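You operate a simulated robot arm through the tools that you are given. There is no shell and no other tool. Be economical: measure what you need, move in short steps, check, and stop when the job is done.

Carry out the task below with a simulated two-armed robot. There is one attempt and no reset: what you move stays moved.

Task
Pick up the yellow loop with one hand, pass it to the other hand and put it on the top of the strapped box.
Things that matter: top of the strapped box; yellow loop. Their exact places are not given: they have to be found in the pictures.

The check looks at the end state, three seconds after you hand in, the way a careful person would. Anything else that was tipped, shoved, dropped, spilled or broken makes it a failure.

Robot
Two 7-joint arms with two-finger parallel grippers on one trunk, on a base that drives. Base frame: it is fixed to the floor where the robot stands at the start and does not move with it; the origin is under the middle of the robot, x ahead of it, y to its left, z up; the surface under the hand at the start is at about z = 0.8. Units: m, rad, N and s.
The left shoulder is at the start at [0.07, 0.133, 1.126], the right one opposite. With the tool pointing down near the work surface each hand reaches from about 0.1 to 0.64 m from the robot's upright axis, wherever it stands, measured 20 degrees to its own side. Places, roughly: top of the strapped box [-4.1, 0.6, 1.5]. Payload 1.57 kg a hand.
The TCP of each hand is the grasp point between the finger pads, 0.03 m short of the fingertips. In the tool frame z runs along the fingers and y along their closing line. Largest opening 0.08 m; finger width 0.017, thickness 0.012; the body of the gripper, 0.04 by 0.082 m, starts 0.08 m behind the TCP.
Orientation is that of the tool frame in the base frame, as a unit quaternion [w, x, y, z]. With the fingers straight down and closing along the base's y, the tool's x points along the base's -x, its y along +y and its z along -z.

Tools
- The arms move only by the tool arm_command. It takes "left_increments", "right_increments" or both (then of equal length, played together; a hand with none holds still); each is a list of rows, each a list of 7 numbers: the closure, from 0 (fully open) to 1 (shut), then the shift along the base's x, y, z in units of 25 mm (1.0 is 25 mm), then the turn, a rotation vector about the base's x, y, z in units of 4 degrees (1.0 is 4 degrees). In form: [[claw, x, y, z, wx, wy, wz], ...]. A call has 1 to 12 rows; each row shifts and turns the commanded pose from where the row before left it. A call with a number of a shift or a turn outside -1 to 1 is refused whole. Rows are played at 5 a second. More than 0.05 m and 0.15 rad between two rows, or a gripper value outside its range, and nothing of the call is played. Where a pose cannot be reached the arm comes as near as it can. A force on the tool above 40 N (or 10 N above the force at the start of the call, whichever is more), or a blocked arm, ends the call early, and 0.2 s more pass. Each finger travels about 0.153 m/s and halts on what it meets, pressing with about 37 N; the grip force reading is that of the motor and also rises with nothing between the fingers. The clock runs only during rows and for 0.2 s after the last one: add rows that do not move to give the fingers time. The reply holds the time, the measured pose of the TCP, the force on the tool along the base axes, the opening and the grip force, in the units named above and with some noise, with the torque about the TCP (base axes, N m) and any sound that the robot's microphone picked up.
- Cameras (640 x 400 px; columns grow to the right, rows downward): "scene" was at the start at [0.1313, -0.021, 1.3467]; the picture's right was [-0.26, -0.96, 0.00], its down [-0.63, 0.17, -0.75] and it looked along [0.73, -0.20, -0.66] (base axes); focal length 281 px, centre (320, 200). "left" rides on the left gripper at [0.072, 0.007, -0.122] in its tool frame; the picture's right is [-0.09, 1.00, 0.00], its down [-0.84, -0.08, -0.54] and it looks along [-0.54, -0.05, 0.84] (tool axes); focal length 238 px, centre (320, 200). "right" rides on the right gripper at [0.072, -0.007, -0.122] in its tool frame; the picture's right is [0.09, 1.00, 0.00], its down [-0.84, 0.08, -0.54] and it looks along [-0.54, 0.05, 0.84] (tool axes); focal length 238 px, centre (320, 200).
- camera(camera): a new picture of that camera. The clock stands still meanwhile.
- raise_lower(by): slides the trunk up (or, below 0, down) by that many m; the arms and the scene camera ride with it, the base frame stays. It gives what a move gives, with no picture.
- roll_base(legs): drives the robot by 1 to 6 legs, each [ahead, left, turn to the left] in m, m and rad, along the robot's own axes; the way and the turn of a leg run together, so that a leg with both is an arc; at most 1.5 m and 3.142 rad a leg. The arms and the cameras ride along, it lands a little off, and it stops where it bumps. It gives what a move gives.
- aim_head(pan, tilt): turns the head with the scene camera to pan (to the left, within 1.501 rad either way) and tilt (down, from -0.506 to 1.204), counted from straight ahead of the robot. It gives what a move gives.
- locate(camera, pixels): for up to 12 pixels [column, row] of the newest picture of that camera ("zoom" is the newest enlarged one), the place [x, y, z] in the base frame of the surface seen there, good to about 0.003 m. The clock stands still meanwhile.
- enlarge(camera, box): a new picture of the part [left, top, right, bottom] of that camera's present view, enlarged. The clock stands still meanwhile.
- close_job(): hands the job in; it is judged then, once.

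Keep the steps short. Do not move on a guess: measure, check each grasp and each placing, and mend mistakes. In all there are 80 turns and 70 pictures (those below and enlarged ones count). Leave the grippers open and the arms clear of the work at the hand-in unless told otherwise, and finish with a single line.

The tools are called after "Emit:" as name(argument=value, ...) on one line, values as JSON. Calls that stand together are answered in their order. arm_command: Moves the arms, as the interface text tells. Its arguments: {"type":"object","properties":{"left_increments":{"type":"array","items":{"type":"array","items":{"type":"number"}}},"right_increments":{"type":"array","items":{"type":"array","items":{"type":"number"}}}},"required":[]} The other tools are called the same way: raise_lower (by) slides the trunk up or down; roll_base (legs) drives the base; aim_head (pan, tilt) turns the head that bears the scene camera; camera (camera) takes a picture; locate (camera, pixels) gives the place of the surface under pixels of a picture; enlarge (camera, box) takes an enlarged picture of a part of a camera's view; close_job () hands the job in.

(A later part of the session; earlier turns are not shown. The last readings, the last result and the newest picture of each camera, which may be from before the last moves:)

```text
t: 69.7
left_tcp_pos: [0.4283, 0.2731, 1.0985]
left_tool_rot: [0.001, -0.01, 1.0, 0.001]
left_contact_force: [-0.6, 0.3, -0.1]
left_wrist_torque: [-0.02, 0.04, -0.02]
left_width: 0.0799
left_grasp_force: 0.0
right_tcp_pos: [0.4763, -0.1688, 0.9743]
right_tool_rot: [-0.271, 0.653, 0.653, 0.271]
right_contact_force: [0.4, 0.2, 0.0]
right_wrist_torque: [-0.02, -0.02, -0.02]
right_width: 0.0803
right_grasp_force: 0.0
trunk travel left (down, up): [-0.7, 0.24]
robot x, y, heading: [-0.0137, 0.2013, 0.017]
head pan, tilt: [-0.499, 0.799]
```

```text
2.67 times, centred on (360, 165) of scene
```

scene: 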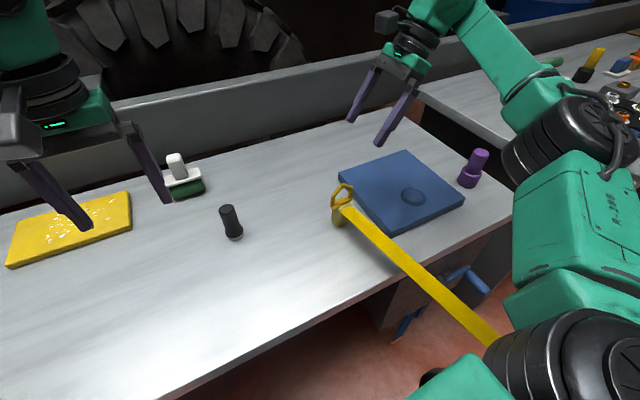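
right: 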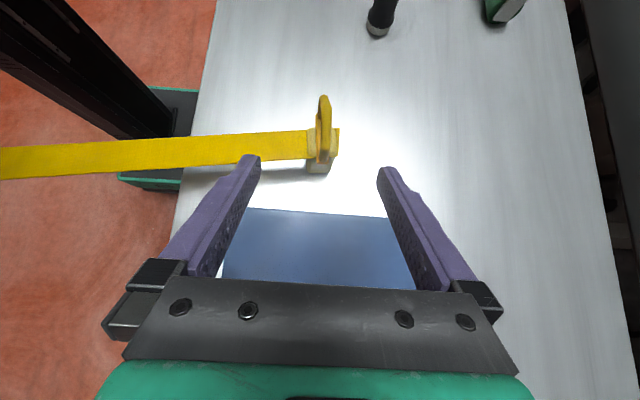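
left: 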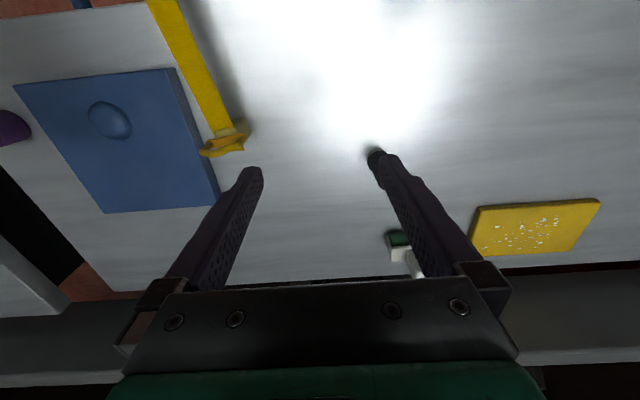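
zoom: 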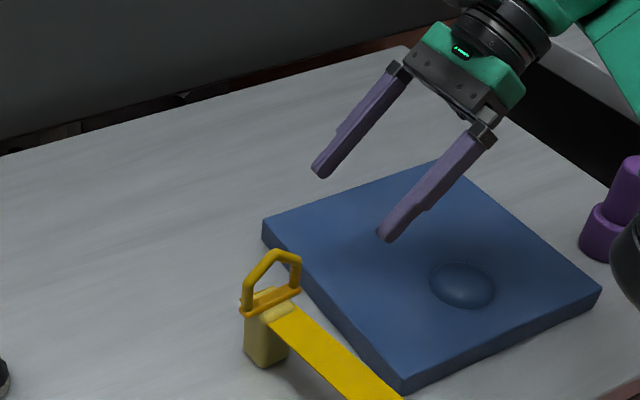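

Aligned. Advance 0.08 m along the fingers.

Emit:
arm_command(right_increments=[[0, 0, 0.57, -0.565, 0, 0, 0], [0, 0, 0.57, -0.565, 0, 0, 0], [0, 0, 0.57, -0.565, 0, 0, 0], [0, 0, 0.57, -0.565, 0, 0, 0], [0, 0, 0, 0, 0, 0, 0]])

Emit:
enlarge(camera="scene", box=[280, 140, 400, 240])

Emit:
camera(camera="right")

```text
t: 70.9
left_tcp_pos: [0.4289, 0.2723, 1.0988]
left_tool_rot: [0.0, -0.009, 1.0, 0.0]
left_contact_force: [0.5, -0.1, -0.4]
left_wrist_torque: [0.02, 0.01, 0.0]
left_width: 0.0801
left_grasp_force: 0.0
right_tcp_pos: [0.4755, -0.113, 0.9196]
right_tool_rot: [-0.271, 0.653, 0.653, 0.271]
right_contact_force: [0.0, 0.5, 0.3]
right_wrist_torque: [-0.01, -0.03, 0.01]
right_width: 0.0798
right_grasp_force: 0.0
trunk travel left (down, up): [-0.7, 0.24]
robot x, y, heading: [-0.0118, 0.206, 0.024]
head pan, tilt: [-0.499, 0.799]
```

```text
4.00 times, centred on (340, 190) of scene
```

zoom: 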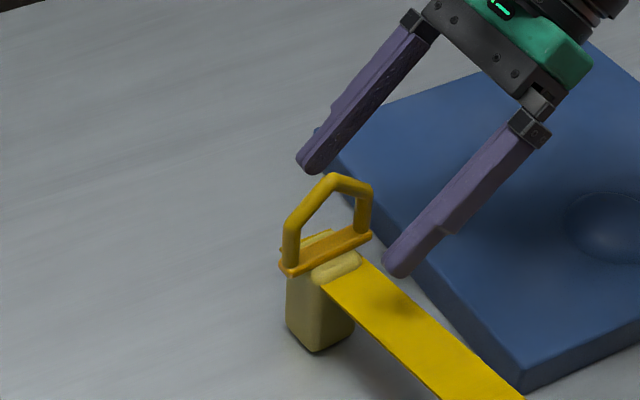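

```text
39 pictures are left
```

right: 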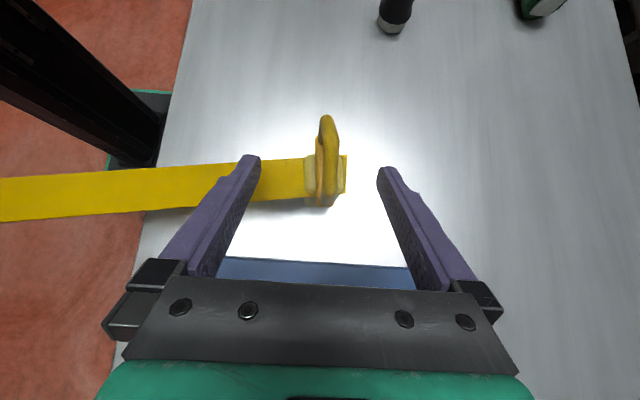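

Fingertips straddle the right shoulder. Go 5 mm deeper and close.

Emit:
arm_command(right_increments=[[0, 0, 0.14, -0.14, 0, 0, 0], [0.5, 0, 0, 0, 0, 0, 0], [1, 0, 0, 0, 0, 0, 0], [1, 0, 0, 0, 0, 0, 0], [1, 0, 0, 0, 0, 0, 0], [1, 0, 0, 0, 0, 0, 0]])

Emit:
enlarge(camera="scene", box=[280, 140, 400, 240])

```text
t: 72.3
left_tcp_pos: [0.4297, 0.2727, 1.0982]
left_tool_rot: [0.0, -0.01, 1.0, 0.0]
left_contact_force: [-0.1, -0.3, 0.7]
left_wrist_torque: [0.0, 0.0, -0.01]
left_width: 0.0798
left_grasp_force: 0.0
right_tcp_pos: [0.474, -0.1085, 0.9155]
right_tool_rot: [-0.271, 0.653, 0.653, 0.271]
right_contact_force: [0.2, -0.1, -0.6]
right_wrist_torque: [0.0, 0.05, -0.02]
right_width: 0.0097
right_grasp_force: 27.8
trunk travel left (down, up): [-0.7, 0.24]
robot x, y, heading: [-0.0134, 0.2032, 0.016]
head pan, tilt: [-0.499, 0.799]
```

```text
4.00 times, centred on (340, 190) of scene
```

zoom: 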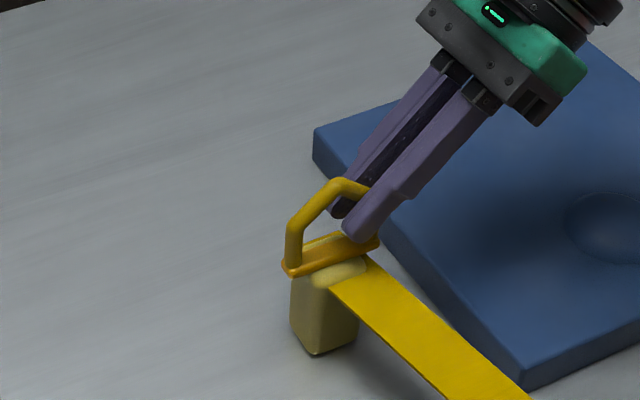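

Gripped, opening 9.7 mm. Lift gently 25 mm in small steps and watch the force and the strap.

Emit:
arm_command(right_increments=[[1, 0, 0, 0.25, 0, 0, 0], [1, 0, 0, 0.25, 0, 0, 0], [1, 0, 0, 0.25, 0, 0, 0], [1, 0, 0, 0.25, 0, 0, 0], [1, 0, 0, 0, 0, 0, 0]])

Emit:
camera(camera="scene")

```text
t: 73.5
left_tcp_pos: [0.4302, 0.2725, 1.0988]
left_tool_rot: [0.0, -0.01, 1.0, -0.001]
left_contact_force: [0.4, 0.1, 0.5]
left_wrist_torque: [0.0, 0.02, 0.0]
left_width: 0.0802
left_grasp_force: 0.1
right_tcp_pos: [0.476, -0.1085, 0.9391]
right_tool_rot: [-0.272, 0.653, 0.653, 0.27]
right_contact_force: [0.0, -0.5, -1.6]
right_wrist_torque: [-0.05, -0.03, 0.0]
right_width: 0.0095
right_grasp_force: 28.0
trunk travel left (down, up): [-0.7, 0.24]
robot x, y, heading: [-0.0151, 0.2019, 0.017]
head pan, tilt: [-0.499, 0.799]
```

```text
37 pictures are left
```

scene: 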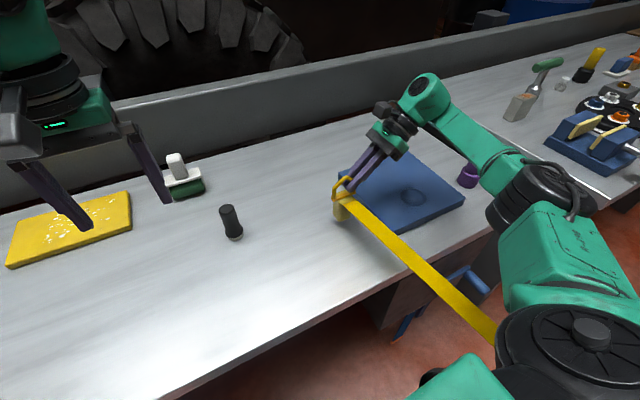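

Emit:
arm_command(right_increments=[[1, 0, 0, 0.5, 0, 0, 0], [1, 0, 0, 0.5, 0, 0, 0], [1, 0, 0, 0.5, 0, 0, 0], [1, 0, 0, 0.5, 0, 0, 0], [1, 0, 0, 0, 0, 0, 0]])

Emit:
enlarge(camera="scene", box=[270, 100, 470, 240])

Emit:
locate(camera="zoom", pixels=[[235, 230], [235, 280], [260, 290], [300, 300], [400, 370]])

```text
t: 74.7
left_tcp_pos: [0.4298, 0.272, 1.0992]
left_tool_rot: [0.0, -0.01, 1.0, 0.0]
left_contact_force: [-0.2, 0.1, 0.3]
left_wrist_torque: [0.07, 0.01, -0.04]
left_width: 0.0798
left_grasp_force: 0.0
right_tcp_pos: [0.4741, -0.1089, 0.9897]
right_tool_rot: [-0.272, 0.653, 0.653, 0.27]
right_contact_force: [-0.4, -0.6, -1.2]
right_wrist_torque: [-0.02, -0.05, 0.0]
right_width: 0.0096
right_grasp_force: 27.6
trunk travel left (down, up): [-0.7, 0.24]
robot x, y, heading: [-0.0154, 0.2009, 0.014]
head pan, tilt: [-0.499, 0.799]
```

```text
2.86 times, centred on (370, 170) of scene
```

zoom: 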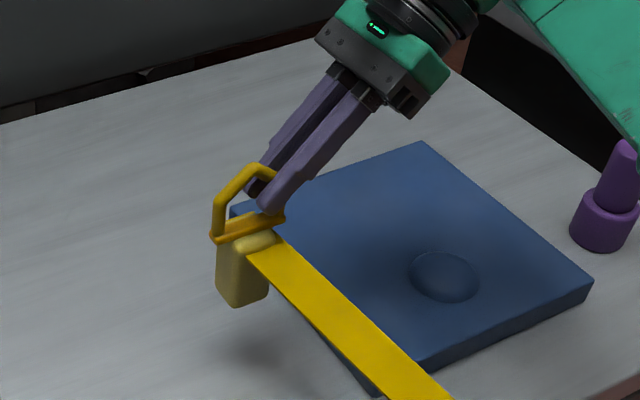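

```text
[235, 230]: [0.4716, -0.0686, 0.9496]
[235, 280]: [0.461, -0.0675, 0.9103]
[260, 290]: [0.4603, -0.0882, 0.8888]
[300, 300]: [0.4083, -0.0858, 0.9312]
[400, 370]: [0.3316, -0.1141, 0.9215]
```

The loop's block comes up with it, and the strap follows freely (force ≈1.3 N). For a clean handover I'll lift higher, then back off and turn to face the strap's far anchor so the strap leads away from me.

Emit:
arm_command(right_increments=[[1, 0, 0, 0.9, 0, 0, 0], [1, 0, 0, 0.9, 0, 0, 0], [1, 0, 0, 0.9, 0, 0, 0], [1, 0, 0, 0.9, 0, 0, 0], [1, 0, 0, 0, 0, 0, 0]])

Emit:
roll_base(legs=[[-0.3, 0.3, 0], [-0.15, 0.1, 0]])

Emit:
camera(camera="scene")

```text
t: 75.9
left_tcp_pos: [0.4296, 0.2722, 1.0998]
left_tool_rot: [0.0, -0.009, 1.0, -0.001]
left_contact_force: [0.3, 0.3, 0.3]
left_wrist_torque: [-0.01, -0.04, -0.04]
left_width: 0.0799
left_grasp_force: 0.0
right_tcp_pos: [0.4747, -0.1109, 1.0813]
right_tool_rot: [-0.272, 0.653, 0.653, 0.27]
right_contact_force: [0.8, -0.4, -1.6]
right_wrist_torque: [-0.05, -0.04, 0.02]
right_width: 0.0096
right_grasp_force: 27.7
trunk travel left (down, up): [-0.7, 0.24]
robot x, y, heading: [-0.0135, 0.2058, 0.02]
head pan, tilt: [-0.499, 0.799]
```

```text
t: 79.7
left_tcp_pos: [-0.0263, 0.6696, 1.0968]
left_tool_rot: [-0.001, -0.012, 1.0, 0.001]
left_contact_force: [-0.2, -0.1, 0.1]
left_wrist_torque: [0.01, 0.04, 0.0]
left_width: 0.0804
left_grasp_force: 0.1
right_tcp_pos: [0.022, 0.2862, 1.0794]
right_tool_rot: [-0.273, 0.651, 0.654, 0.269]
right_contact_force: [1.2, 0.5, -1.8]
right_wrist_torque: [-0.04, -0.02, 0.01]
right_width: 0.0094
right_grasp_force: 28.3
trunk travel left (down, up): [-0.7, 0.24]
robot x, y, heading: [-0.4725, 0.5972, 0.027]
head pan, tilt: [-0.499, 0.799]
```

```text
35 pictures are left
```

scene: 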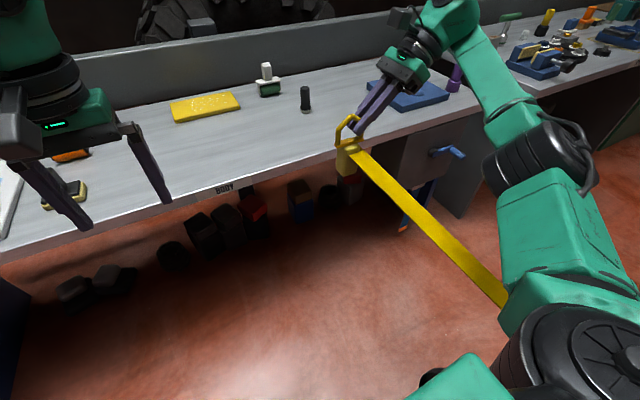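

The loop rides along well. Turn right ~2.3 rad to face the anchor.

Emit:
roll_base(legs=[[0, 0, -1.2], [0, 0, -1.1]])

Emit:
camera(camera="scene")

```text
t: 85.8
left_tcp_pos: [-0.7045, 0.2134, 1.0977]
left_tool_rot: [0.001, 0.902, 0.431, -0.001]
left_contact_force: [0.3, -0.5, 0.3]
left_wrist_torque: [0.01, -0.01, 0.0]
left_width: 0.0802
left_grasp_force: 0.1
right_tcp_pos: [-1.0272, 0.4246, 1.0804]
right_tool_rot: [0.129, 0.868, -0.316, 0.361]
right_contact_force: [0.0, -0.7, -2.4]
right_wrist_torque: [0.05, 0.04, 0.01]
right_width: 0.0096
right_grasp_force: 27.6
trunk travel left (down, up): [-0.7, 0.24]
robot x, y, heading: [-0.472, 0.5987, -2.248]
head pan, tilt: [-0.499, 0.799]
```

```text
34 pictures are left
```

scene: 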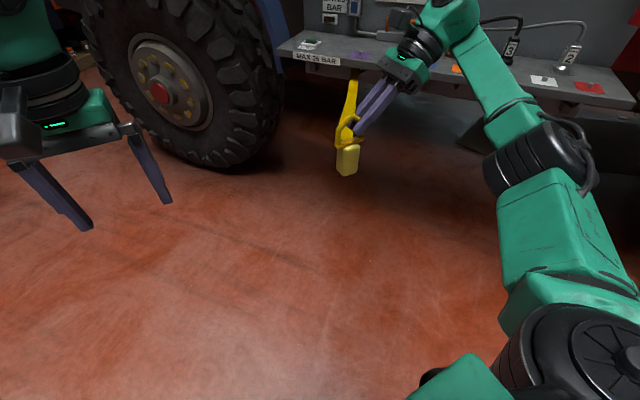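

Emit:
enlarge(camera="scene", box=[260, 30, 460, 190])

Emit:
locate(camera="zoom", pixels=[[302, 135], [295, 170], [285, 215], [270, 280], [280, 345], [280, 300], [250, 265]])

```text
2.50 times, centred on (360, 110) of scene
```

zoom: 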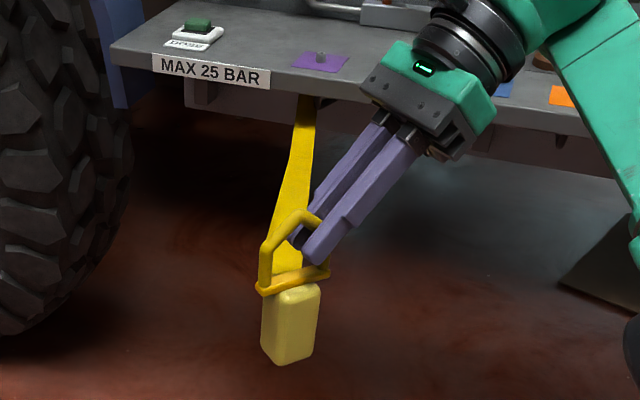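

```text
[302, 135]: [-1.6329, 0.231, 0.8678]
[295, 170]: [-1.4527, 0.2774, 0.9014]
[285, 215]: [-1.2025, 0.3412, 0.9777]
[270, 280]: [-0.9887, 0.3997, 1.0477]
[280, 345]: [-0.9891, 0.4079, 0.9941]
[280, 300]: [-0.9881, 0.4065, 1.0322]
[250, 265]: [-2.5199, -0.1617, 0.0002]
```

The strap leads away ahead and is slack. Now prepare the left hand: move it left and turn it to the mirrored 45° grasp orientation.

Emit:
arm_command(left_increments=[[0, 0.291, -0.17, 0.05, 0.515, 0.056, 0.885], [0, 0.291, -0.17, 0.05, 0.515, 0.056, 0.885], [0, 0.291, -0.17, 0.05, 0.515, 0.056, 0.885], [0, 0.291, -0.17, 0.05, 0.515, 0.056, 0.885], [0, 0.291, -0.17, 0.05, 0.515, 0.056, 0.885], [0, 0.291, -0.17, 0.05, 0.515, 0.056, 0.885], [0, 0.291, -0.17, 0.05, 0.515, 0.056, 0.885], [0, 0.291, -0.17, 0.05, 0.515, 0.056, 0.885], [0, 0.291, -0.17, 0.05, 0.515, 0.056, 0.885], [0, 0.291, -0.17, 0.05, 0.515, 0.056, 0.885], [0, 0.291, -0.17, 0.05, 0.515, 0.056, 0.885], [0, 0.291, -0.17, 0.05, 0.515, 0.056, 0.885]])

Emit:
arm_command(left_increments=[[0, 0.291, -0.17, 0.05, 0.515, 0.056, 0.885], [0, 0.291, -0.17, 0.05, 0.515, 0.056, 0.885], [0, 0.291, -0.17, 0.05, 0.515, 0.056, 0.885], [0, 0.291, -0.17, 0.05, 0.515, 0.056, 0.885], [0, 0.291, -0.17, 0.05, 0.515, 0.056, 0.885], [0, 0.291, -0.17, 0.05, 0.515, 0.056, 0.885], [0, 0.291, -0.17, 0.05, 0.515, 0.056, 0.885], [0, 0.291, -0.17, 0.05, 0.515, 0.056, 0.885], [0, 0.291, -0.17, 0.05, 0.515, 0.056, 0.885], [0, 0.291, -0.17, 0.05, 0.515, 0.056, 0.885], [0, 0.291, -0.17, 0.05, 0.515, 0.056, 0.885], [0, 0.291, -0.17, 0.05, 0.515, 0.056, 0.885]])

```text
t: 88.4
left_tcp_pos: [-0.6172, 0.1624, 1.1132]
left_tool_rot: [-0.198, 0.664, 0.717, 0.07]
left_contact_force: [0.4, 0.4, -0.1]
left_wrist_torque: [-0.01, 0.03, -0.03]
left_width: 0.0803
left_grasp_force: 0.0
right_tcp_pos: [-1.0268, 0.4251, 1.0822]
right_tool_rot: [0.13, 0.868, -0.316, 0.36]
right_contact_force: [-0.4, 0.7, -2.4]
right_wrist_torque: [0.06, 0.03, 0.01]
right_width: 0.0097
right_grasp_force: 27.6
trunk travel left (down, up): [-0.7, 0.24]
robot x, y, heading: [-0.4721, 0.5994, -2.249]
head pan, tilt: [-0.499, 0.799]
```

```text
t: 91.0
left_tcp_pos: [-0.5294, 0.1129, 1.1274]
left_tool_rot: [-0.36, 0.307, 0.872, 0.128]
left_contact_force: [0.5, 0.0, -0.1]
left_wrist_torque: [0.01, -0.02, -0.01]
left_width: 0.0804
left_grasp_force: 0.0
right_tcp_pos: [-1.0282, 0.4254, 1.0818]
right_tool_rot: [0.13, 0.868, -0.316, 0.36]
right_contact_force: [0.6, -0.9, -3.1]
right_wrist_torque: [0.02, -0.01, -0.02]
right_width: 0.0095
right_grasp_force: 27.8
trunk travel left (down, up): [-0.7, 0.24]
robot x, y, heading: [-0.4681, 0.5966, -2.249]
head pan, tilt: [-0.499, 0.799]
```

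Left hand is in the mirrored pose. Bring the right hand with the loop toward the middle in front of me.

Emit:
arm_command(right_increments=[[1, 0.894, -0.446, 0, 0, 0, 0], [1, 0.894, -0.446, 0, 0, 0, 0], [1, 0.894, -0.446, 0, 0, 0, 0], [1, 0.894, -0.446, 0, 0, 0, 0], [1, 0.894, -0.446, 0, 0, 0, 0], [1, 0.894, -0.446, 0, 0, 0, 0], [1, 0.894, -0.446, 0, 0, 0, 0], [1, 0.894, -0.446, 0, 0, 0, 0], [1, 0.894, -0.446, 0, 0, 0, 0], [1, 0.894, -0.446, 0, 0, 0, 0], [1, 0.894, -0.446, 0, 0, 0, 0], [1, 0.894, -0.446, 0, 0, 0, 0]])

Emit:
aim_head(pan=0, tilt=0.7)

Emit:
camera(camera="scene")

```text
t: 93.6
left_tcp_pos: [-0.5296, 0.1116, 1.1262]
left_tool_rot: [-0.361, 0.307, 0.871, 0.128]
left_contact_force: [-0.7, -1.1, 0.0]
left_wrist_torque: [0.03, -0.01, -0.01]
left_width: 0.0801
left_grasp_force: 0.1
right_tcp_pos: [-0.7583, 0.2879, 1.0811]
right_tool_rot: [0.13, 0.868, -0.317, 0.36]
right_contact_force: [0.1, -0.5, -2.7]
right_wrist_torque: [0.04, 0.02, 0.04]
right_width: 0.0095
right_grasp_force: 27.6
trunk travel left (down, up): [-0.7, 0.24]
robot x, y, heading: [-0.4721, 0.5974, -2.249]
head pan, tilt: [-0.499, 0.799]
```

```text
t: 94.5
left_tcp_pos: [-0.53, 0.113, 1.1276]
left_tool_rot: [-0.36, 0.308, 0.871, 0.128]
left_contact_force: [0.9, -0.7, 0.5]
left_wrist_torque: [-0.03, -0.02, 0.0]
left_width: 0.0803
left_grasp_force: 0.0
right_tcp_pos: [-0.7589, 0.2892, 1.081]
right_tool_rot: [0.13, 0.868, -0.316, 0.36]
right_contact_force: [-0.4, 0.3, -1.8]
right_wrist_torque: [0.0, 0.04, 0.01]
right_width: 0.0097
right_grasp_force: 27.9
trunk travel left (down, up): [-0.7, 0.24]
robot x, y, heading: [-0.4708, 0.5981, -2.25]
head pan, tilt: [0.0, 0.7]
```

```text
32 pictures are left
```

scene: 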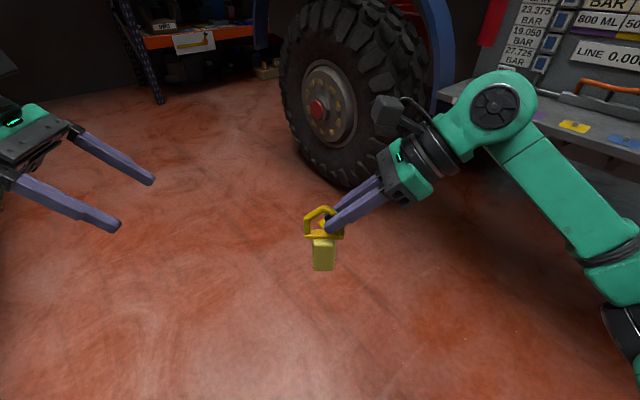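

The strap isn't visible now; enlarge to check.

Emit:
enlarge(camera="scene", box=[260, 170, 400, 290])

Emit:
locate(camera="zoom", pixels=[[212, 185], [230, 155], [285, 145], [215, 220], [282, 270], [290, 320], [330, 205], [350, 240]])

Emit:
camera(camera="left")

```text
3.33 times, centred on (330, 230) of scene
```

zoom: 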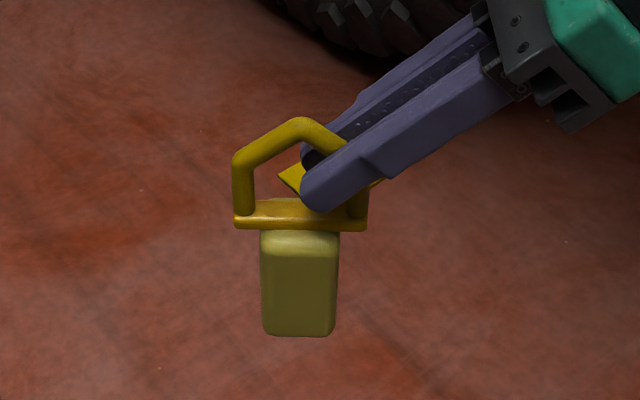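

```text
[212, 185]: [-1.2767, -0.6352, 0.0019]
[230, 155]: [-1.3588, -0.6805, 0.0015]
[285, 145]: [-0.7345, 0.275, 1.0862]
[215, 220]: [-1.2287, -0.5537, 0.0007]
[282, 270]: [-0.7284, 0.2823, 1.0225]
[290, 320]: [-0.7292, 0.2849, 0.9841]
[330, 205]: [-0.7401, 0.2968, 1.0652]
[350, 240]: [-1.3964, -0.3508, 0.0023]
```

```text
30 pictures are left
```

left: 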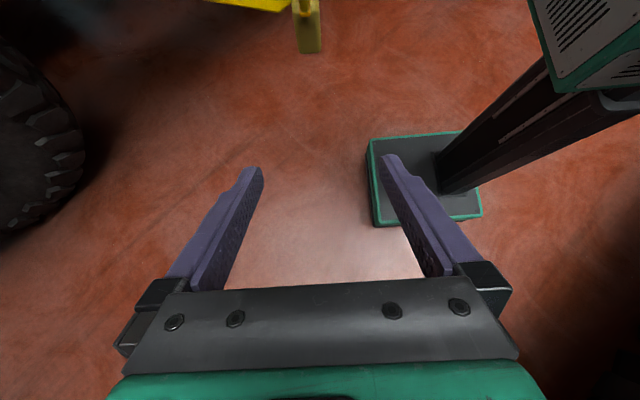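

Strap is still attached, hidden behind the fingers. Move the left hand to its pre-grasp, 0.08 m from the ring's left shoulder.

Emit:
arm_command(left_increments=[[0, -0.76, 0.568, 0.083, 0, 0, 0], [0, -0.76, 0.568, 0.083, 0, 0, 0], [0, -0.76, 0.568, 0.083, 0, 0, 0], [0, -0.76, 0.568, 0.083, 0, 0, 0], [0, -0.76, 0.568, 0.083, 0, 0, 0], [0, -0.76, 0.568, 0.083, 0, 0, 0], [0, -0.76, 0.568, 0.083, 0, 0, 0], [0, 0, 0, 0, 0, 0, 0]])

Emit:
enlarge(camera="scene", box=[220, 120, 440, 280])

Emit:
locate(camera="zoom", pixels=[[248, 272], [246, 290], [262, 265], [275, 255], [300, 310], [270, 327]])

Emit:
camera(camera="left")

```text
t: 96.3
left_tcp_pos: [-0.6591, 0.2126, 1.1417]
left_tool_rot: [-0.361, 0.307, 0.871, 0.128]
left_contact_force: [0.1, 0.6, -0.4]
left_wrist_torque: [0.01, 0.02, 0.01]
left_width: 0.0802
left_grasp_force: 0.1
right_tcp_pos: [-0.7589, 0.2885, 1.0821]
right_tool_rot: [0.129, 0.868, -0.316, 0.36]
right_contact_force: [0.5, 0.1, -1.8]
right_wrist_torque: [0.06, 0.05, 0.01]
right_width: 0.0097
right_grasp_force: 28.2
trunk travel left (down, up): [-0.7, 0.24]
robot x, y, heading: [-0.471, 0.599, -2.251]
head pan, tilt: [0.0, 0.7]
```

```text
2.50 times, centred on (330, 200) of scene
```

zoom: 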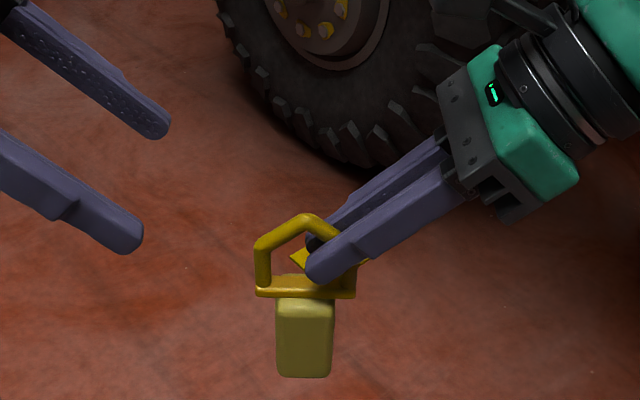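

```text
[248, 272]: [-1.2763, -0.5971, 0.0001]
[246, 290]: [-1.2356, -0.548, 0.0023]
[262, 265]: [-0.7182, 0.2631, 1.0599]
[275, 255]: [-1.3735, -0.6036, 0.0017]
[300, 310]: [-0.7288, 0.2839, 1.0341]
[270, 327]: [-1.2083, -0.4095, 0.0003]
```

```text
28 pictures are left
```

left: 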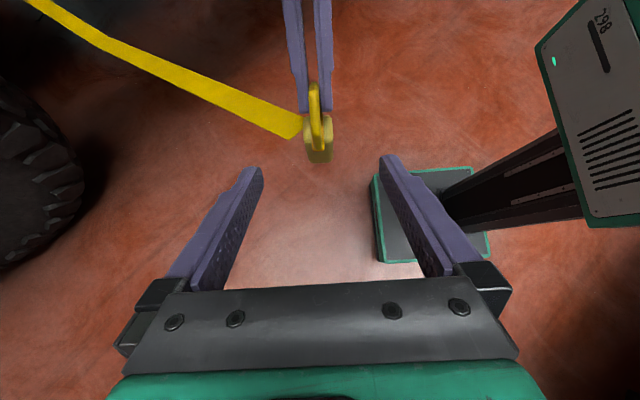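

Well aligned with the ring between the left fingers. Advance to the left shoulder of the ring.

Emit:
arm_command(left_increments=[[0, -0.478, 0.384, -0.587, 0, 0, 0], [0, -0.478, 0.384, -0.587, 0, 0, 0], [0, -0.478, 0.384, -0.587, 0, 0, 0], [0, -0.478, 0.384, -0.587, 0, 0, 0], [0, 0, 0, 0, 0, 0, 0]])

Emit:
enlarge(camera="scene", box=[220, 120, 440, 280])

Emit:
camera(camera="left")

```text
t: 97.5
left_tcp_pos: [-0.7085, 0.2523, 1.0842]
left_tool_rot: [-0.361, 0.308, 0.871, 0.129]
left_contact_force: [1.2, 0.2, -0.5]
left_wrist_torque: [0.01, 0.04, 0.02]
left_width: 0.0802
left_grasp_force: 0.0
right_tcp_pos: [-0.7597, 0.2879, 1.082]
right_tool_rot: [0.13, 0.868, -0.316, 0.36]
right_contact_force: [-0.6, 0.5, -2.2]
right_wrist_torque: [0.05, 0.03, 0.01]
right_width: 0.0094
right_grasp_force: 28.0
trunk travel left (down, up): [-0.7, 0.24]
robot x, y, heading: [-0.4733, 0.5996, -2.251]
head pan, tilt: [0.0, 0.7]
```

```text
2.50 times, centred on (330, 200) of scene
```

zoom: 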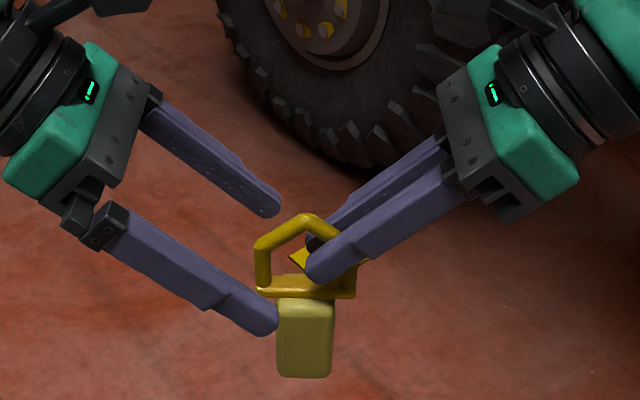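

```text
26 pictures are left
```

left: 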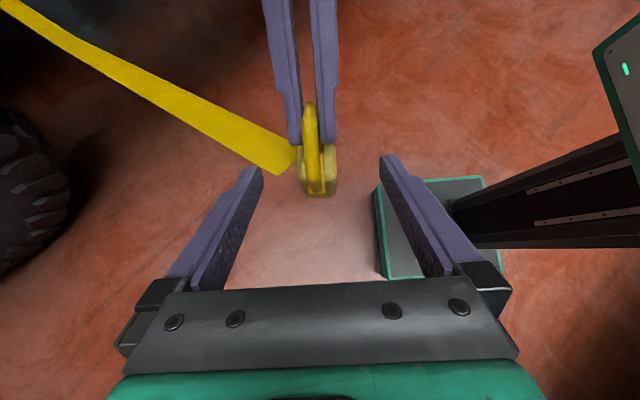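

Nudge 4 mm ahead to center, then close the left hand.

Emit:
arm_command(left_increments=[[0, -0.11, -0.14, 0, 0, 0, 0], [0.5, 0, 0, 0, 0, 0, 0], [0.9, 0, 0, 0, 0, 0, 0], [1, 0, 0, 0, 0, 0, 0], [1, 0, 0, 0, 0, 0, 0], [1, 0, 0, 0, 0, 0, 0]])

Emit:
enlarge(camera="scene", box=[220, 120, 440, 280])

```text
t: 98.9
left_tcp_pos: [-0.7111, 0.2486, 1.0827]
left_tool_rot: [-0.36, 0.308, 0.871, 0.128]
left_contact_force: [4.6, 5.6, -0.2]
left_wrist_torque: [-0.06, 0.05, -0.28]
left_width: 0.0095
left_grasp_force: 28.0
right_tcp_pos: [-0.7604, 0.289, 1.0808]
right_tool_rot: [0.131, 0.867, -0.317, 0.361]
right_contact_force: [-4.8, -4.1, -2.6]
right_wrist_torque: [0.07, 0.0, -0.2]
right_width: 0.0095
right_grasp_force: 28.2
trunk travel left (down, up): [-0.7, 0.24]
robot x, y, heading: [-0.4695, 0.5946, -2.25]
head pan, tilt: [0.0, 0.7]
```

```text
2.50 times, centred on (330, 200) of scene
```

zoom: 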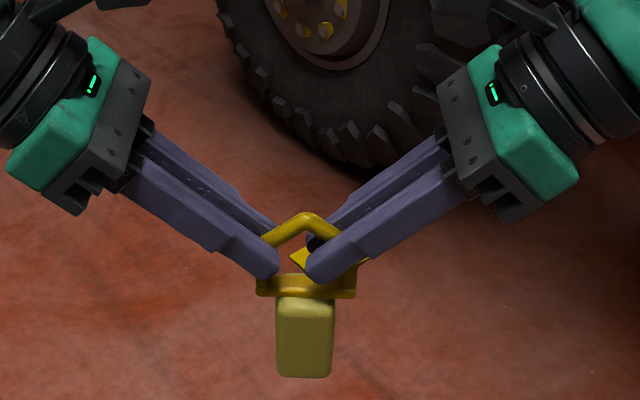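

Both hands hold it. Open the right hand and withdraw it up and to the right.

Emit:
arm_command(right_increments=[[0.5, 0, 0, 0, 0, 0, 0], [0, 0, 0, 0, 0, 0, 0], [0, 0, 0, 0, 0, 0, 0], [0, -0.56, 0.45, 0.72, 0, 0, 0], [0, -0.56, 0.45, 0.72, 0, 0, 0], [0, -0.56, 0.45, 0.72, 0, 0, 0], [0, -0.56, 0.45, 0.72, 0, 0, 0], [0, -0.56, 0.45, 0.72, 0, 0, 0], [0, -0.8, 0.64, 0.5, 0, 0, 0], [0, -0.8, 0.64, 0.5, 0, 0, 0]])

Emit:
camera(camera="scene")

```text
t: 101.1
left_tcp_pos: [-0.7126, 0.2487, 1.0841]
left_tool_rot: [-0.361, 0.307, 0.871, 0.128]
left_contact_force: [0.1, -0.4, 0.3]
left_wrist_torque: [-0.07, -0.05, -0.04]
left_width: 0.0096
left_grasp_force: 28.0
right_tcp_pos: [-0.8685, 0.377, 1.1948]
right_tool_rot: [0.13, 0.867, -0.317, 0.361]
right_contact_force: [-0.2, 0.5, 0.4]
right_wrist_torque: [0.0, 0.0, -0.02]
right_width: 0.0798
right_grasp_force: 0.0
trunk travel left (down, up): [-0.7, 0.24]
robot x, y, heading: [-0.4727, 0.5979, -2.244]
head pan, tilt: [0.0, 0.7]
```

```text
24 pictures are left
```

scene: 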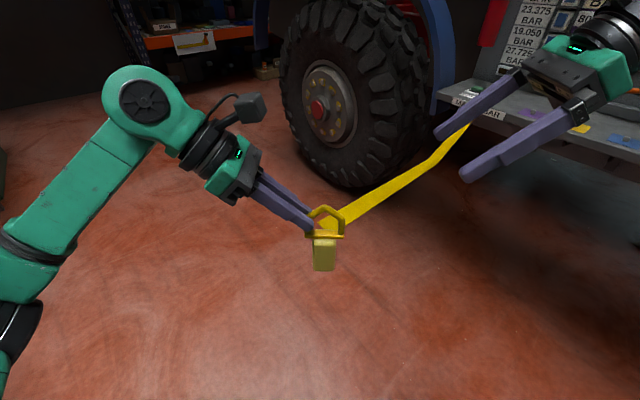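

Handover succeeded: the left hand holds the loop. Check where the strap leads.

Emit:
enlarge(camera="scene", box=[300, 80, 500, 230])

Emit:
locate(camera="zoom", pixels=[[110, 365], [200, 330], [290, 290], [340, 260], [380, 230], [420, 190], [440, 165]])

```text
2.67 times, centred on (400, 155) of scene
```

zoom: 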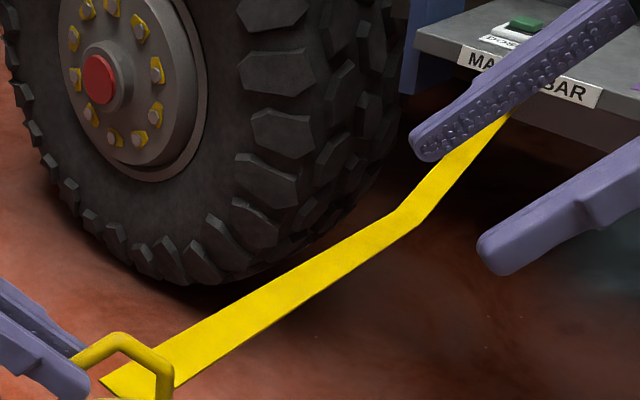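

```text
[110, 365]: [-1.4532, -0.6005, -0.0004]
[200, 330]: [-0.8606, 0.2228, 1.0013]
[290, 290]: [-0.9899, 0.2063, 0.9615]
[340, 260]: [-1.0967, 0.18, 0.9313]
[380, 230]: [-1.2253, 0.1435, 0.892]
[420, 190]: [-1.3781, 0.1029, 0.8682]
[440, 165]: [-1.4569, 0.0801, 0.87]
```

The strap lies flat at z≈0.868 leading far away under the vehicle, slack. Now look for a route round the truck's front (−y side).

Emit:
aim_head(pan=0.55, tilt=0.3)

Emit:
camera(camera="scene")

Emit:
locate(camera="scene", pixels=[[320, 170], [420, 165], [380, 130], [520, 150], [560, 100], [460, 200], [300, 120], [200, 160], [440, 140], [490, 60]])

```text
t: 102.1
left_tcp_pos: [-0.712, 0.2485, 1.0844]
left_tool_rot: [-0.36, 0.308, 0.871, 0.128]
left_contact_force: [-0.5, 0.4, 0.5]
left_wrist_torque: [-0.07, -0.04, 0.0]
left_width: 0.0093
left_grasp_force: 28.3
right_tcp_pos: [-0.8694, 0.3765, 1.1946]
right_tool_rot: [0.13, 0.868, -0.316, 0.361]
right_contact_force: [0.2, 0.1, 0.3]
right_wrist_torque: [0.02, 0.0, 0.0]
right_width: 0.0801
right_grasp_force: 0.0
trunk travel left (down, up): [-0.7, 0.24]
robot x, y, heading: [-0.4705, 0.6009, -2.248]
head pan, tilt: [0.55, 0.3]
```

```text
22 pictures are left
```

scene: 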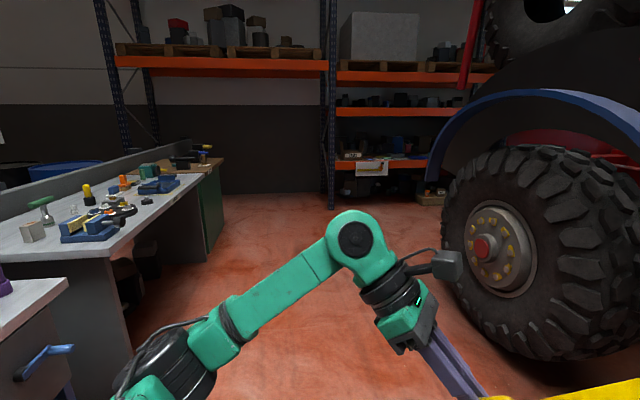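

```text
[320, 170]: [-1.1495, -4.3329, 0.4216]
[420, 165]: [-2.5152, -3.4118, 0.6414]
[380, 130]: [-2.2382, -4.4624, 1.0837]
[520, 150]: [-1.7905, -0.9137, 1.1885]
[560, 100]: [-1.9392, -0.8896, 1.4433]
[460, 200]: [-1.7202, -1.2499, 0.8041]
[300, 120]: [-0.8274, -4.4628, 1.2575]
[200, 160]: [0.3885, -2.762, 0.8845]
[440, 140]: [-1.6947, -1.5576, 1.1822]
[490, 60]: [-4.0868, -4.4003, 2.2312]
```

A corridor about 1.8 m wide lies at y≈−2.5 between truck front (y −1.56) and shelves (y −3.4). Drive to about (−0.7, −2.3).

Emit:
roll_base(legs=[[1.2, 0.82, 0], [1.2, 0.82, 0]])

Emit:
roll_base(legs=[[0, 0, -0.85]])

Emit:
aim_head(pan=-0.2, tilt=0.25)

Emit:
camera(camera="scene")

```text
t: 116.2
left_tcp_pos: [-1.046, -2.6486, 1.0833]
left_tool_rot: [-0.357, 0.327, 0.864, 0.136]
left_contact_force: [-0.5, 0.4, 0.1]
left_wrist_torque: [-0.03, -0.06, 0.0]
left_width: 0.0096
left_grasp_force: 28.3
right_tcp_pos: [-1.1974, -2.5128, 1.1953]
right_tool_rot: [0.138, 0.86, -0.335, 0.359]
right_contact_force: [-0.4, 0.0, -0.4]
right_wrist_torque: [-0.04, 0.01, -0.04]
right_width: 0.0799
right_grasp_force: 0.1
trunk travel left (down, up): [-0.7, 0.24]
robot x, y, heading: [-0.7933, -2.3083, -2.297]
head pan, tilt: [0.55, 0.3]
```

```text
t: 118.8
left_tcp_pos: [-1.2151, -2.3372, 1.0829]
left_tool_rot: [-0.268, 0.657, 0.65, 0.272]
left_contact_force: [-0.5, -0.4, 0.0]
left_wrist_torque: [-0.08, 0.03, -0.02]
left_width: 0.0096
left_grasp_force: 27.9
right_tcp_pos: [-1.2101, -2.1328, 1.1939]
right_tool_rot: [-0.274, -0.642, 0.664, -0.268]
right_contact_force: [-0.6, 0.3, -0.5]
right_wrist_torque: [0.0, 0.0, 0.02]
right_width: 0.0799
right_grasp_force: 0.0
trunk travel left (down, up): [-0.7, 0.24]
robot x, y, heading: [-0.7908, -2.3089, 3.125]
head pan, tilt: [0.55, 0.3]
```

```text
t: 119.9
left_tcp_pos: [-1.2142, -2.3369, 1.0833]
left_tool_rot: [-0.268, 0.658, 0.65, 0.272]
left_contact_force: [0.6, -0.1, 0.4]
left_wrist_torque: [-0.06, -0.02, -0.01]
left_width: 0.0096
left_grasp_force: 27.7
right_tcp_pos: [-1.2104, -2.1337, 1.195]
right_tool_rot: [-0.274, -0.643, 0.664, -0.267]
right_contact_force: [0.8, 0.7, 0.5]
right_wrist_torque: [-0.01, -0.01, 0.01]
right_width: 0.0798
right_grasp_force: 0.0
trunk travel left (down, up): [-0.7, 0.24]
robot x, y, heading: [-0.7921, -2.3093, 3.127]
head pan, tilt: [-0.201, 0.25]
```

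```text
21 pictures are left
```

scene: 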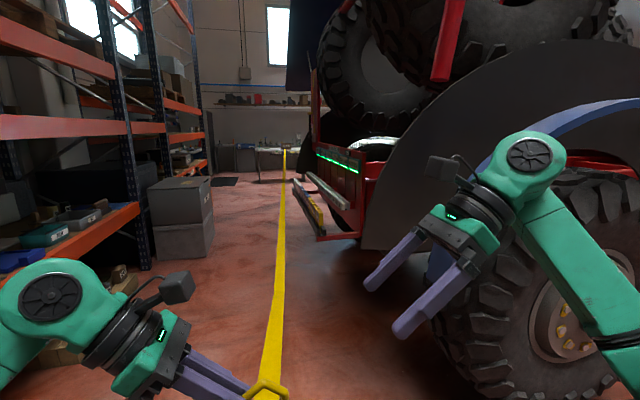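

The corridor is open; the strap runs to a bench far ahead. Measure obstacles left and right.

Emit:
locate(camera="scene", pixels=[[212, 230], [150, 200], [325, 235], [310, 195], [355, 235], [285, 152], [360, 165], [380, 145], [300, 100], [240, 175]])

Emit:
enlarge(camera="scene", box=[200, 60, 440, 260])

```text
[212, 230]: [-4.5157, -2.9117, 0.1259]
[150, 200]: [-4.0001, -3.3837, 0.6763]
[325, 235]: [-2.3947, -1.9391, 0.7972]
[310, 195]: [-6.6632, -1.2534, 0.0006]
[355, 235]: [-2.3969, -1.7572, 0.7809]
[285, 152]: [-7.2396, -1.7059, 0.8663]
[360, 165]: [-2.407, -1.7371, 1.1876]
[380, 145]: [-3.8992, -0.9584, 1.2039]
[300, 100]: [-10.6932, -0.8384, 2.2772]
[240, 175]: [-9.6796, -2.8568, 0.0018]
```

```text
2.00 times, centred on (320, 160) of scene
```

zoom: 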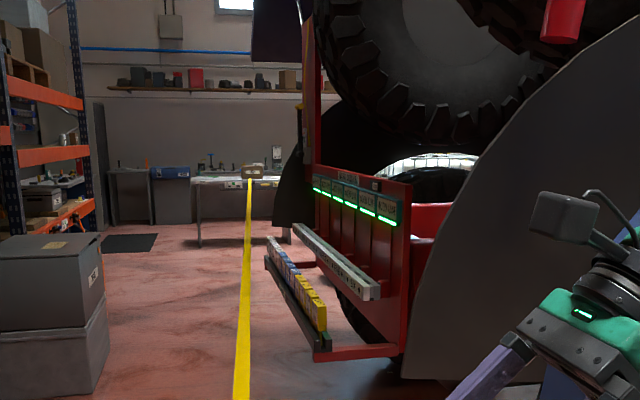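

Clear lane centered near y≈−2.42 (racks at y −1.94, boxes at y −2.91). Drive on in parts.

Emit:
roll_base(legs=[[0.7, 0.16, 0], [1.3, 0.03, 0.014]])

Emit:
roll_base(legs=[[0.9, 0, 0]])

Emit:
aim_head(pan=-0.7, tilt=0.1)

Emit:
camera(camera="scene")

```text
t: 129.9
left_tcp_pos: [-3.191, -2.5346, 1.0834]
left_tool_rot: [-0.272, 0.647, 0.66, 0.268]
left_contact_force: [0.6, -0.8, -0.8]
left_wrist_torque: [-0.04, 0.03, -0.01]
left_width: 0.0099
left_grasp_force: 27.9
right_tcp_pos: [-3.1921, -2.3324, 1.1941]
right_tool_rot: [-0.271, -0.653, 0.653, -0.272]
right_contact_force: [0.8, 0.3, -0.5]
right_wrist_torque: [-0.03, 0.04, -0.01]
right_width: 0.0802
right_grasp_force: 0.1
trunk travel left (down, up): [-0.7, 0.24]
robot x, y, heading: [-2.7649, -2.4945, -3.123]
head pan, tilt: [-0.201, 0.25]
```

```text
t: 134.6
left_tcp_pos: [-4.0791, -2.5253, 1.0828]
left_tool_rot: [-0.268, 0.657, 0.65, 0.272]
left_contact_force: [0.0, 0.0, 0.2]
left_wrist_torque: [-0.08, -0.04, 0.0]
left_width: 0.0097
left_grasp_force: 27.8
right_tcp_pos: [-4.0767, -2.3227, 1.1945]
right_tool_rot: [-0.275, -0.643, 0.664, -0.266]
right_contact_force: [-0.3, -0.4, -0.3]
right_wrist_torque: [-0.01, -0.01, 0.03]
right_width: 0.0801
right_grasp_force: 0.0
trunk travel left (down, up): [-0.7, 0.24]
robot x, y, heading: [-3.653, -2.4965, 3.129]
head pan, tilt: [-0.201, 0.25]
```

```text
t: 135.5
left_tcp_pos: [-4.0805, -2.5245, 1.0841]
left_tool_rot: [-0.269, 0.657, 0.65, 0.272]
left_contact_force: [1.0, 0.0, -0.2]
left_wrist_torque: [-0.11, 0.02, 0.0]
left_width: 0.0094
left_grasp_force: 27.7
right_tcp_pos: [-4.0757, -2.3229, 1.1946]
right_tool_rot: [-0.274, -0.643, 0.663, -0.269]
right_contact_force: [0.6, 0.4, 0.0]
right_wrist_torque: [0.01, 0.01, 0.03]
right_width: 0.0802
right_grasp_force: 0.1
trunk travel left (down, up): [-0.7, 0.24]
robot x, y, heading: [-3.6566, -2.4989, 3.129]
head pan, tilt: [-0.7, 0.099]
```

```text
19 pictures are left
```

scene: 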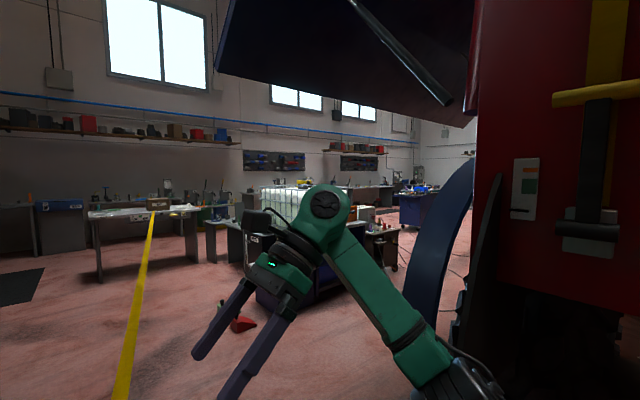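

Past the racks soon; drive on 1.5 m and look along the truck's far side.

Emit:
roll_base(legs=[[1.5, -0.1, 0], [0.2, 0, 0]])

Emit:
roll_base(legs=[[0, 0, -1.3]])

Emit:
aim_head(pan=-0.35, tilt=0.1)

Emit:
camera(camera="scene")

```text
refused: leg 1 is longer than a leg can be; nothing moved
```

```text
t: 139.1
left_tcp_pos: [-3.7935, -2.0955, 1.0837]
left_tool_rot: [-0.047, 0.917, 0.116, 0.379]
left_contact_force: [0.7, -0.2, -0.1]
left_wrist_torque: [-0.02, 0.11, 0.01]
left_width: 0.0094
left_grasp_force: 27.9
right_tcp_pos: [-3.5969, -2.0468, 1.195]
right_tool_rot: [-0.38, -0.107, 0.917, -0.045]
right_contact_force: [-0.1, -0.3, 0.8]
right_wrist_torque: [-0.03, -0.01, 0.0]
right_width: 0.0801
right_grasp_force: 0.0
trunk travel left (down, up): [-0.7, 0.24]
robot x, y, heading: [-3.6554, -2.4957, 1.817]
head pan, tilt: [-0.7, 0.099]
```

```text
t: 139.9
left_tcp_pos: [-3.7938, -2.0957, 1.0836]
left_tool_rot: [-0.047, 0.917, 0.116, 0.378]
left_contact_force: [0.7, -0.5, -0.6]
left_wrist_torque: [-0.02, 0.08, -0.03]
left_width: 0.0095
left_grasp_force: 27.3
right_tcp_pos: [-3.5968, -2.0471, 1.1949]
right_tool_rot: [-0.38, -0.106, 0.918, -0.045]
right_contact_force: [-0.1, -0.1, -0.2]
right_wrist_torque: [-0.01, -0.04, 0.0]
right_width: 0.08
right_grasp_force: 0.1
trunk travel left (down, up): [-0.7, 0.24]
robot x, y, heading: [-3.6591, -2.4984, 1.825]
head pan, tilt: [-0.351, 0.099]
```

```text
18 pictures are left
```

scene: 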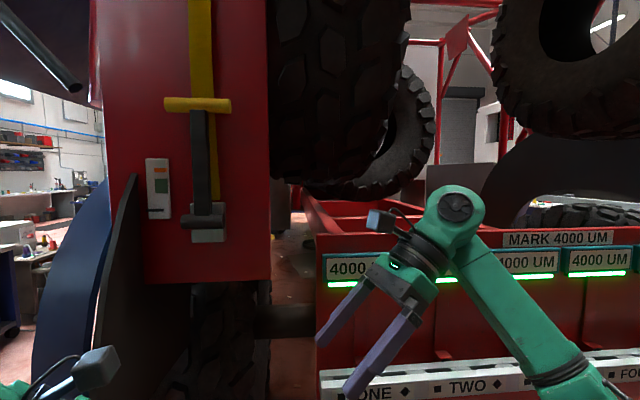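

That first leg was refused and the turn ran (no contact). From here slide left (−x) 1.6 m.

Emit:
roll_base(legs=[[0.2, 0.78, 0], [0.2, 0.78, 0]])

Emit:
camera(camera="scene")

Emit:
locate(camera="scene", pixels=[[320, 200], [400, 200], [450, 150], [500, 200], [250, 200], [420, 100], [360, 260], [560, 200]])

```text
t: 148.1
left_tcp_pos: [-5.4052, -2.1066, 1.0834]
left_tool_rot: [-0.05, 0.916, 0.122, 0.379]
left_contact_force: [1.1, -0.7, 0.1]
left_wrist_torque: [0.0, 0.05, -0.02]
left_width: 0.0097
left_grasp_force: 28.0
right_tcp_pos: [-5.2078, -2.0545, 1.1948]
right_tool_rot: [-0.381, -0.112, 0.917, -0.047]
right_contact_force: [0.5, 0.1, 0.1]
right_wrist_torque: [0.01, 0.03, 0.02]
right_width: 0.0799
right_grasp_force: 0.1
trunk travel left (down, up): [-0.7, 0.24]
robot x, y, heading: [-5.2639, -2.5031, 1.831]
head pan, tilt: [-0.351, 0.099]
```

```text
17 pictures are left
```

scene: 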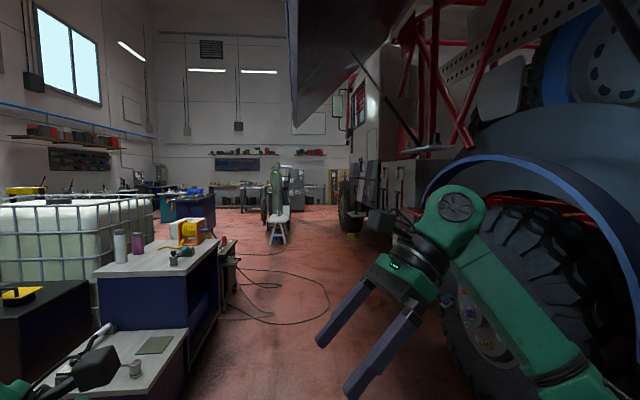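

```text
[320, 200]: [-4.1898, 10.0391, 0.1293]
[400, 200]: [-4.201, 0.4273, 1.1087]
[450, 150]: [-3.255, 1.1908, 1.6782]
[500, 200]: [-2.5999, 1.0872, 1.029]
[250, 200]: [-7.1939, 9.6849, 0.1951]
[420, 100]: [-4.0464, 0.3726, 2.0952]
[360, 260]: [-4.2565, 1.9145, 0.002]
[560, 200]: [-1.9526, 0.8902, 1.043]
```

The box area (x≈−4.2, y≈0.5) is in view near (410,165). Enlarge.

Emit:
enlarge(camera="scene", box=[350, 90, 490, 210])

Emit:
locate(camera="zoom", pixels=[[240, 300], [240, 345], [330, 190], [400, 200], [280, 200], [330, 270], [370, 250], [150, 330], [290, 330]])

```text
3.33 times, centred on (420, 150) of scene
```

zoom: 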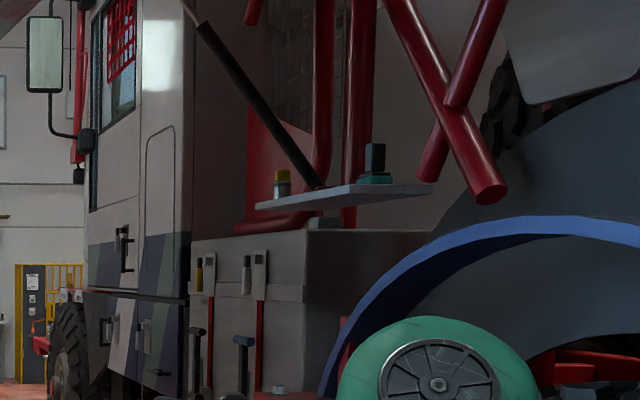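

```text
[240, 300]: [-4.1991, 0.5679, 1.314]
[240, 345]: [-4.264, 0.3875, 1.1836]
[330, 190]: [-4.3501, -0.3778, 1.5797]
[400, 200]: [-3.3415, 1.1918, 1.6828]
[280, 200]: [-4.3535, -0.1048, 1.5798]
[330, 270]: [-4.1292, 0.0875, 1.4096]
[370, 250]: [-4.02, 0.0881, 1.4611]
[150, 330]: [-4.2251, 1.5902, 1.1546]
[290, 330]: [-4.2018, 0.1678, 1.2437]
```

The strapped box is at x −4.2…, y 0.09–0.9, top ≈1.47; a fold-out shelf at z 1.58 sits nearby at y≈−0.4…0. Check the lane toward it.

Emit:
locate(camera="scene", pixels=[[216, 240], [232, 255], [185, 370], [238, 290], [270, 305], [300, 270], [245, 314], [445, 180], [430, 148], [290, 230]])

```text
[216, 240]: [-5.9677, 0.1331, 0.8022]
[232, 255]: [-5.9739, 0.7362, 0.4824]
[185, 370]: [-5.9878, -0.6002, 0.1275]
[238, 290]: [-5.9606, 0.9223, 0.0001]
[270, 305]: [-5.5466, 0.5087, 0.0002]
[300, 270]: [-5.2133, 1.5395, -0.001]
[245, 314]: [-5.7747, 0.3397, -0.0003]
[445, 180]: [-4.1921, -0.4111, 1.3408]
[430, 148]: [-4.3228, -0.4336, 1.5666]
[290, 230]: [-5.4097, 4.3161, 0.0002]
```

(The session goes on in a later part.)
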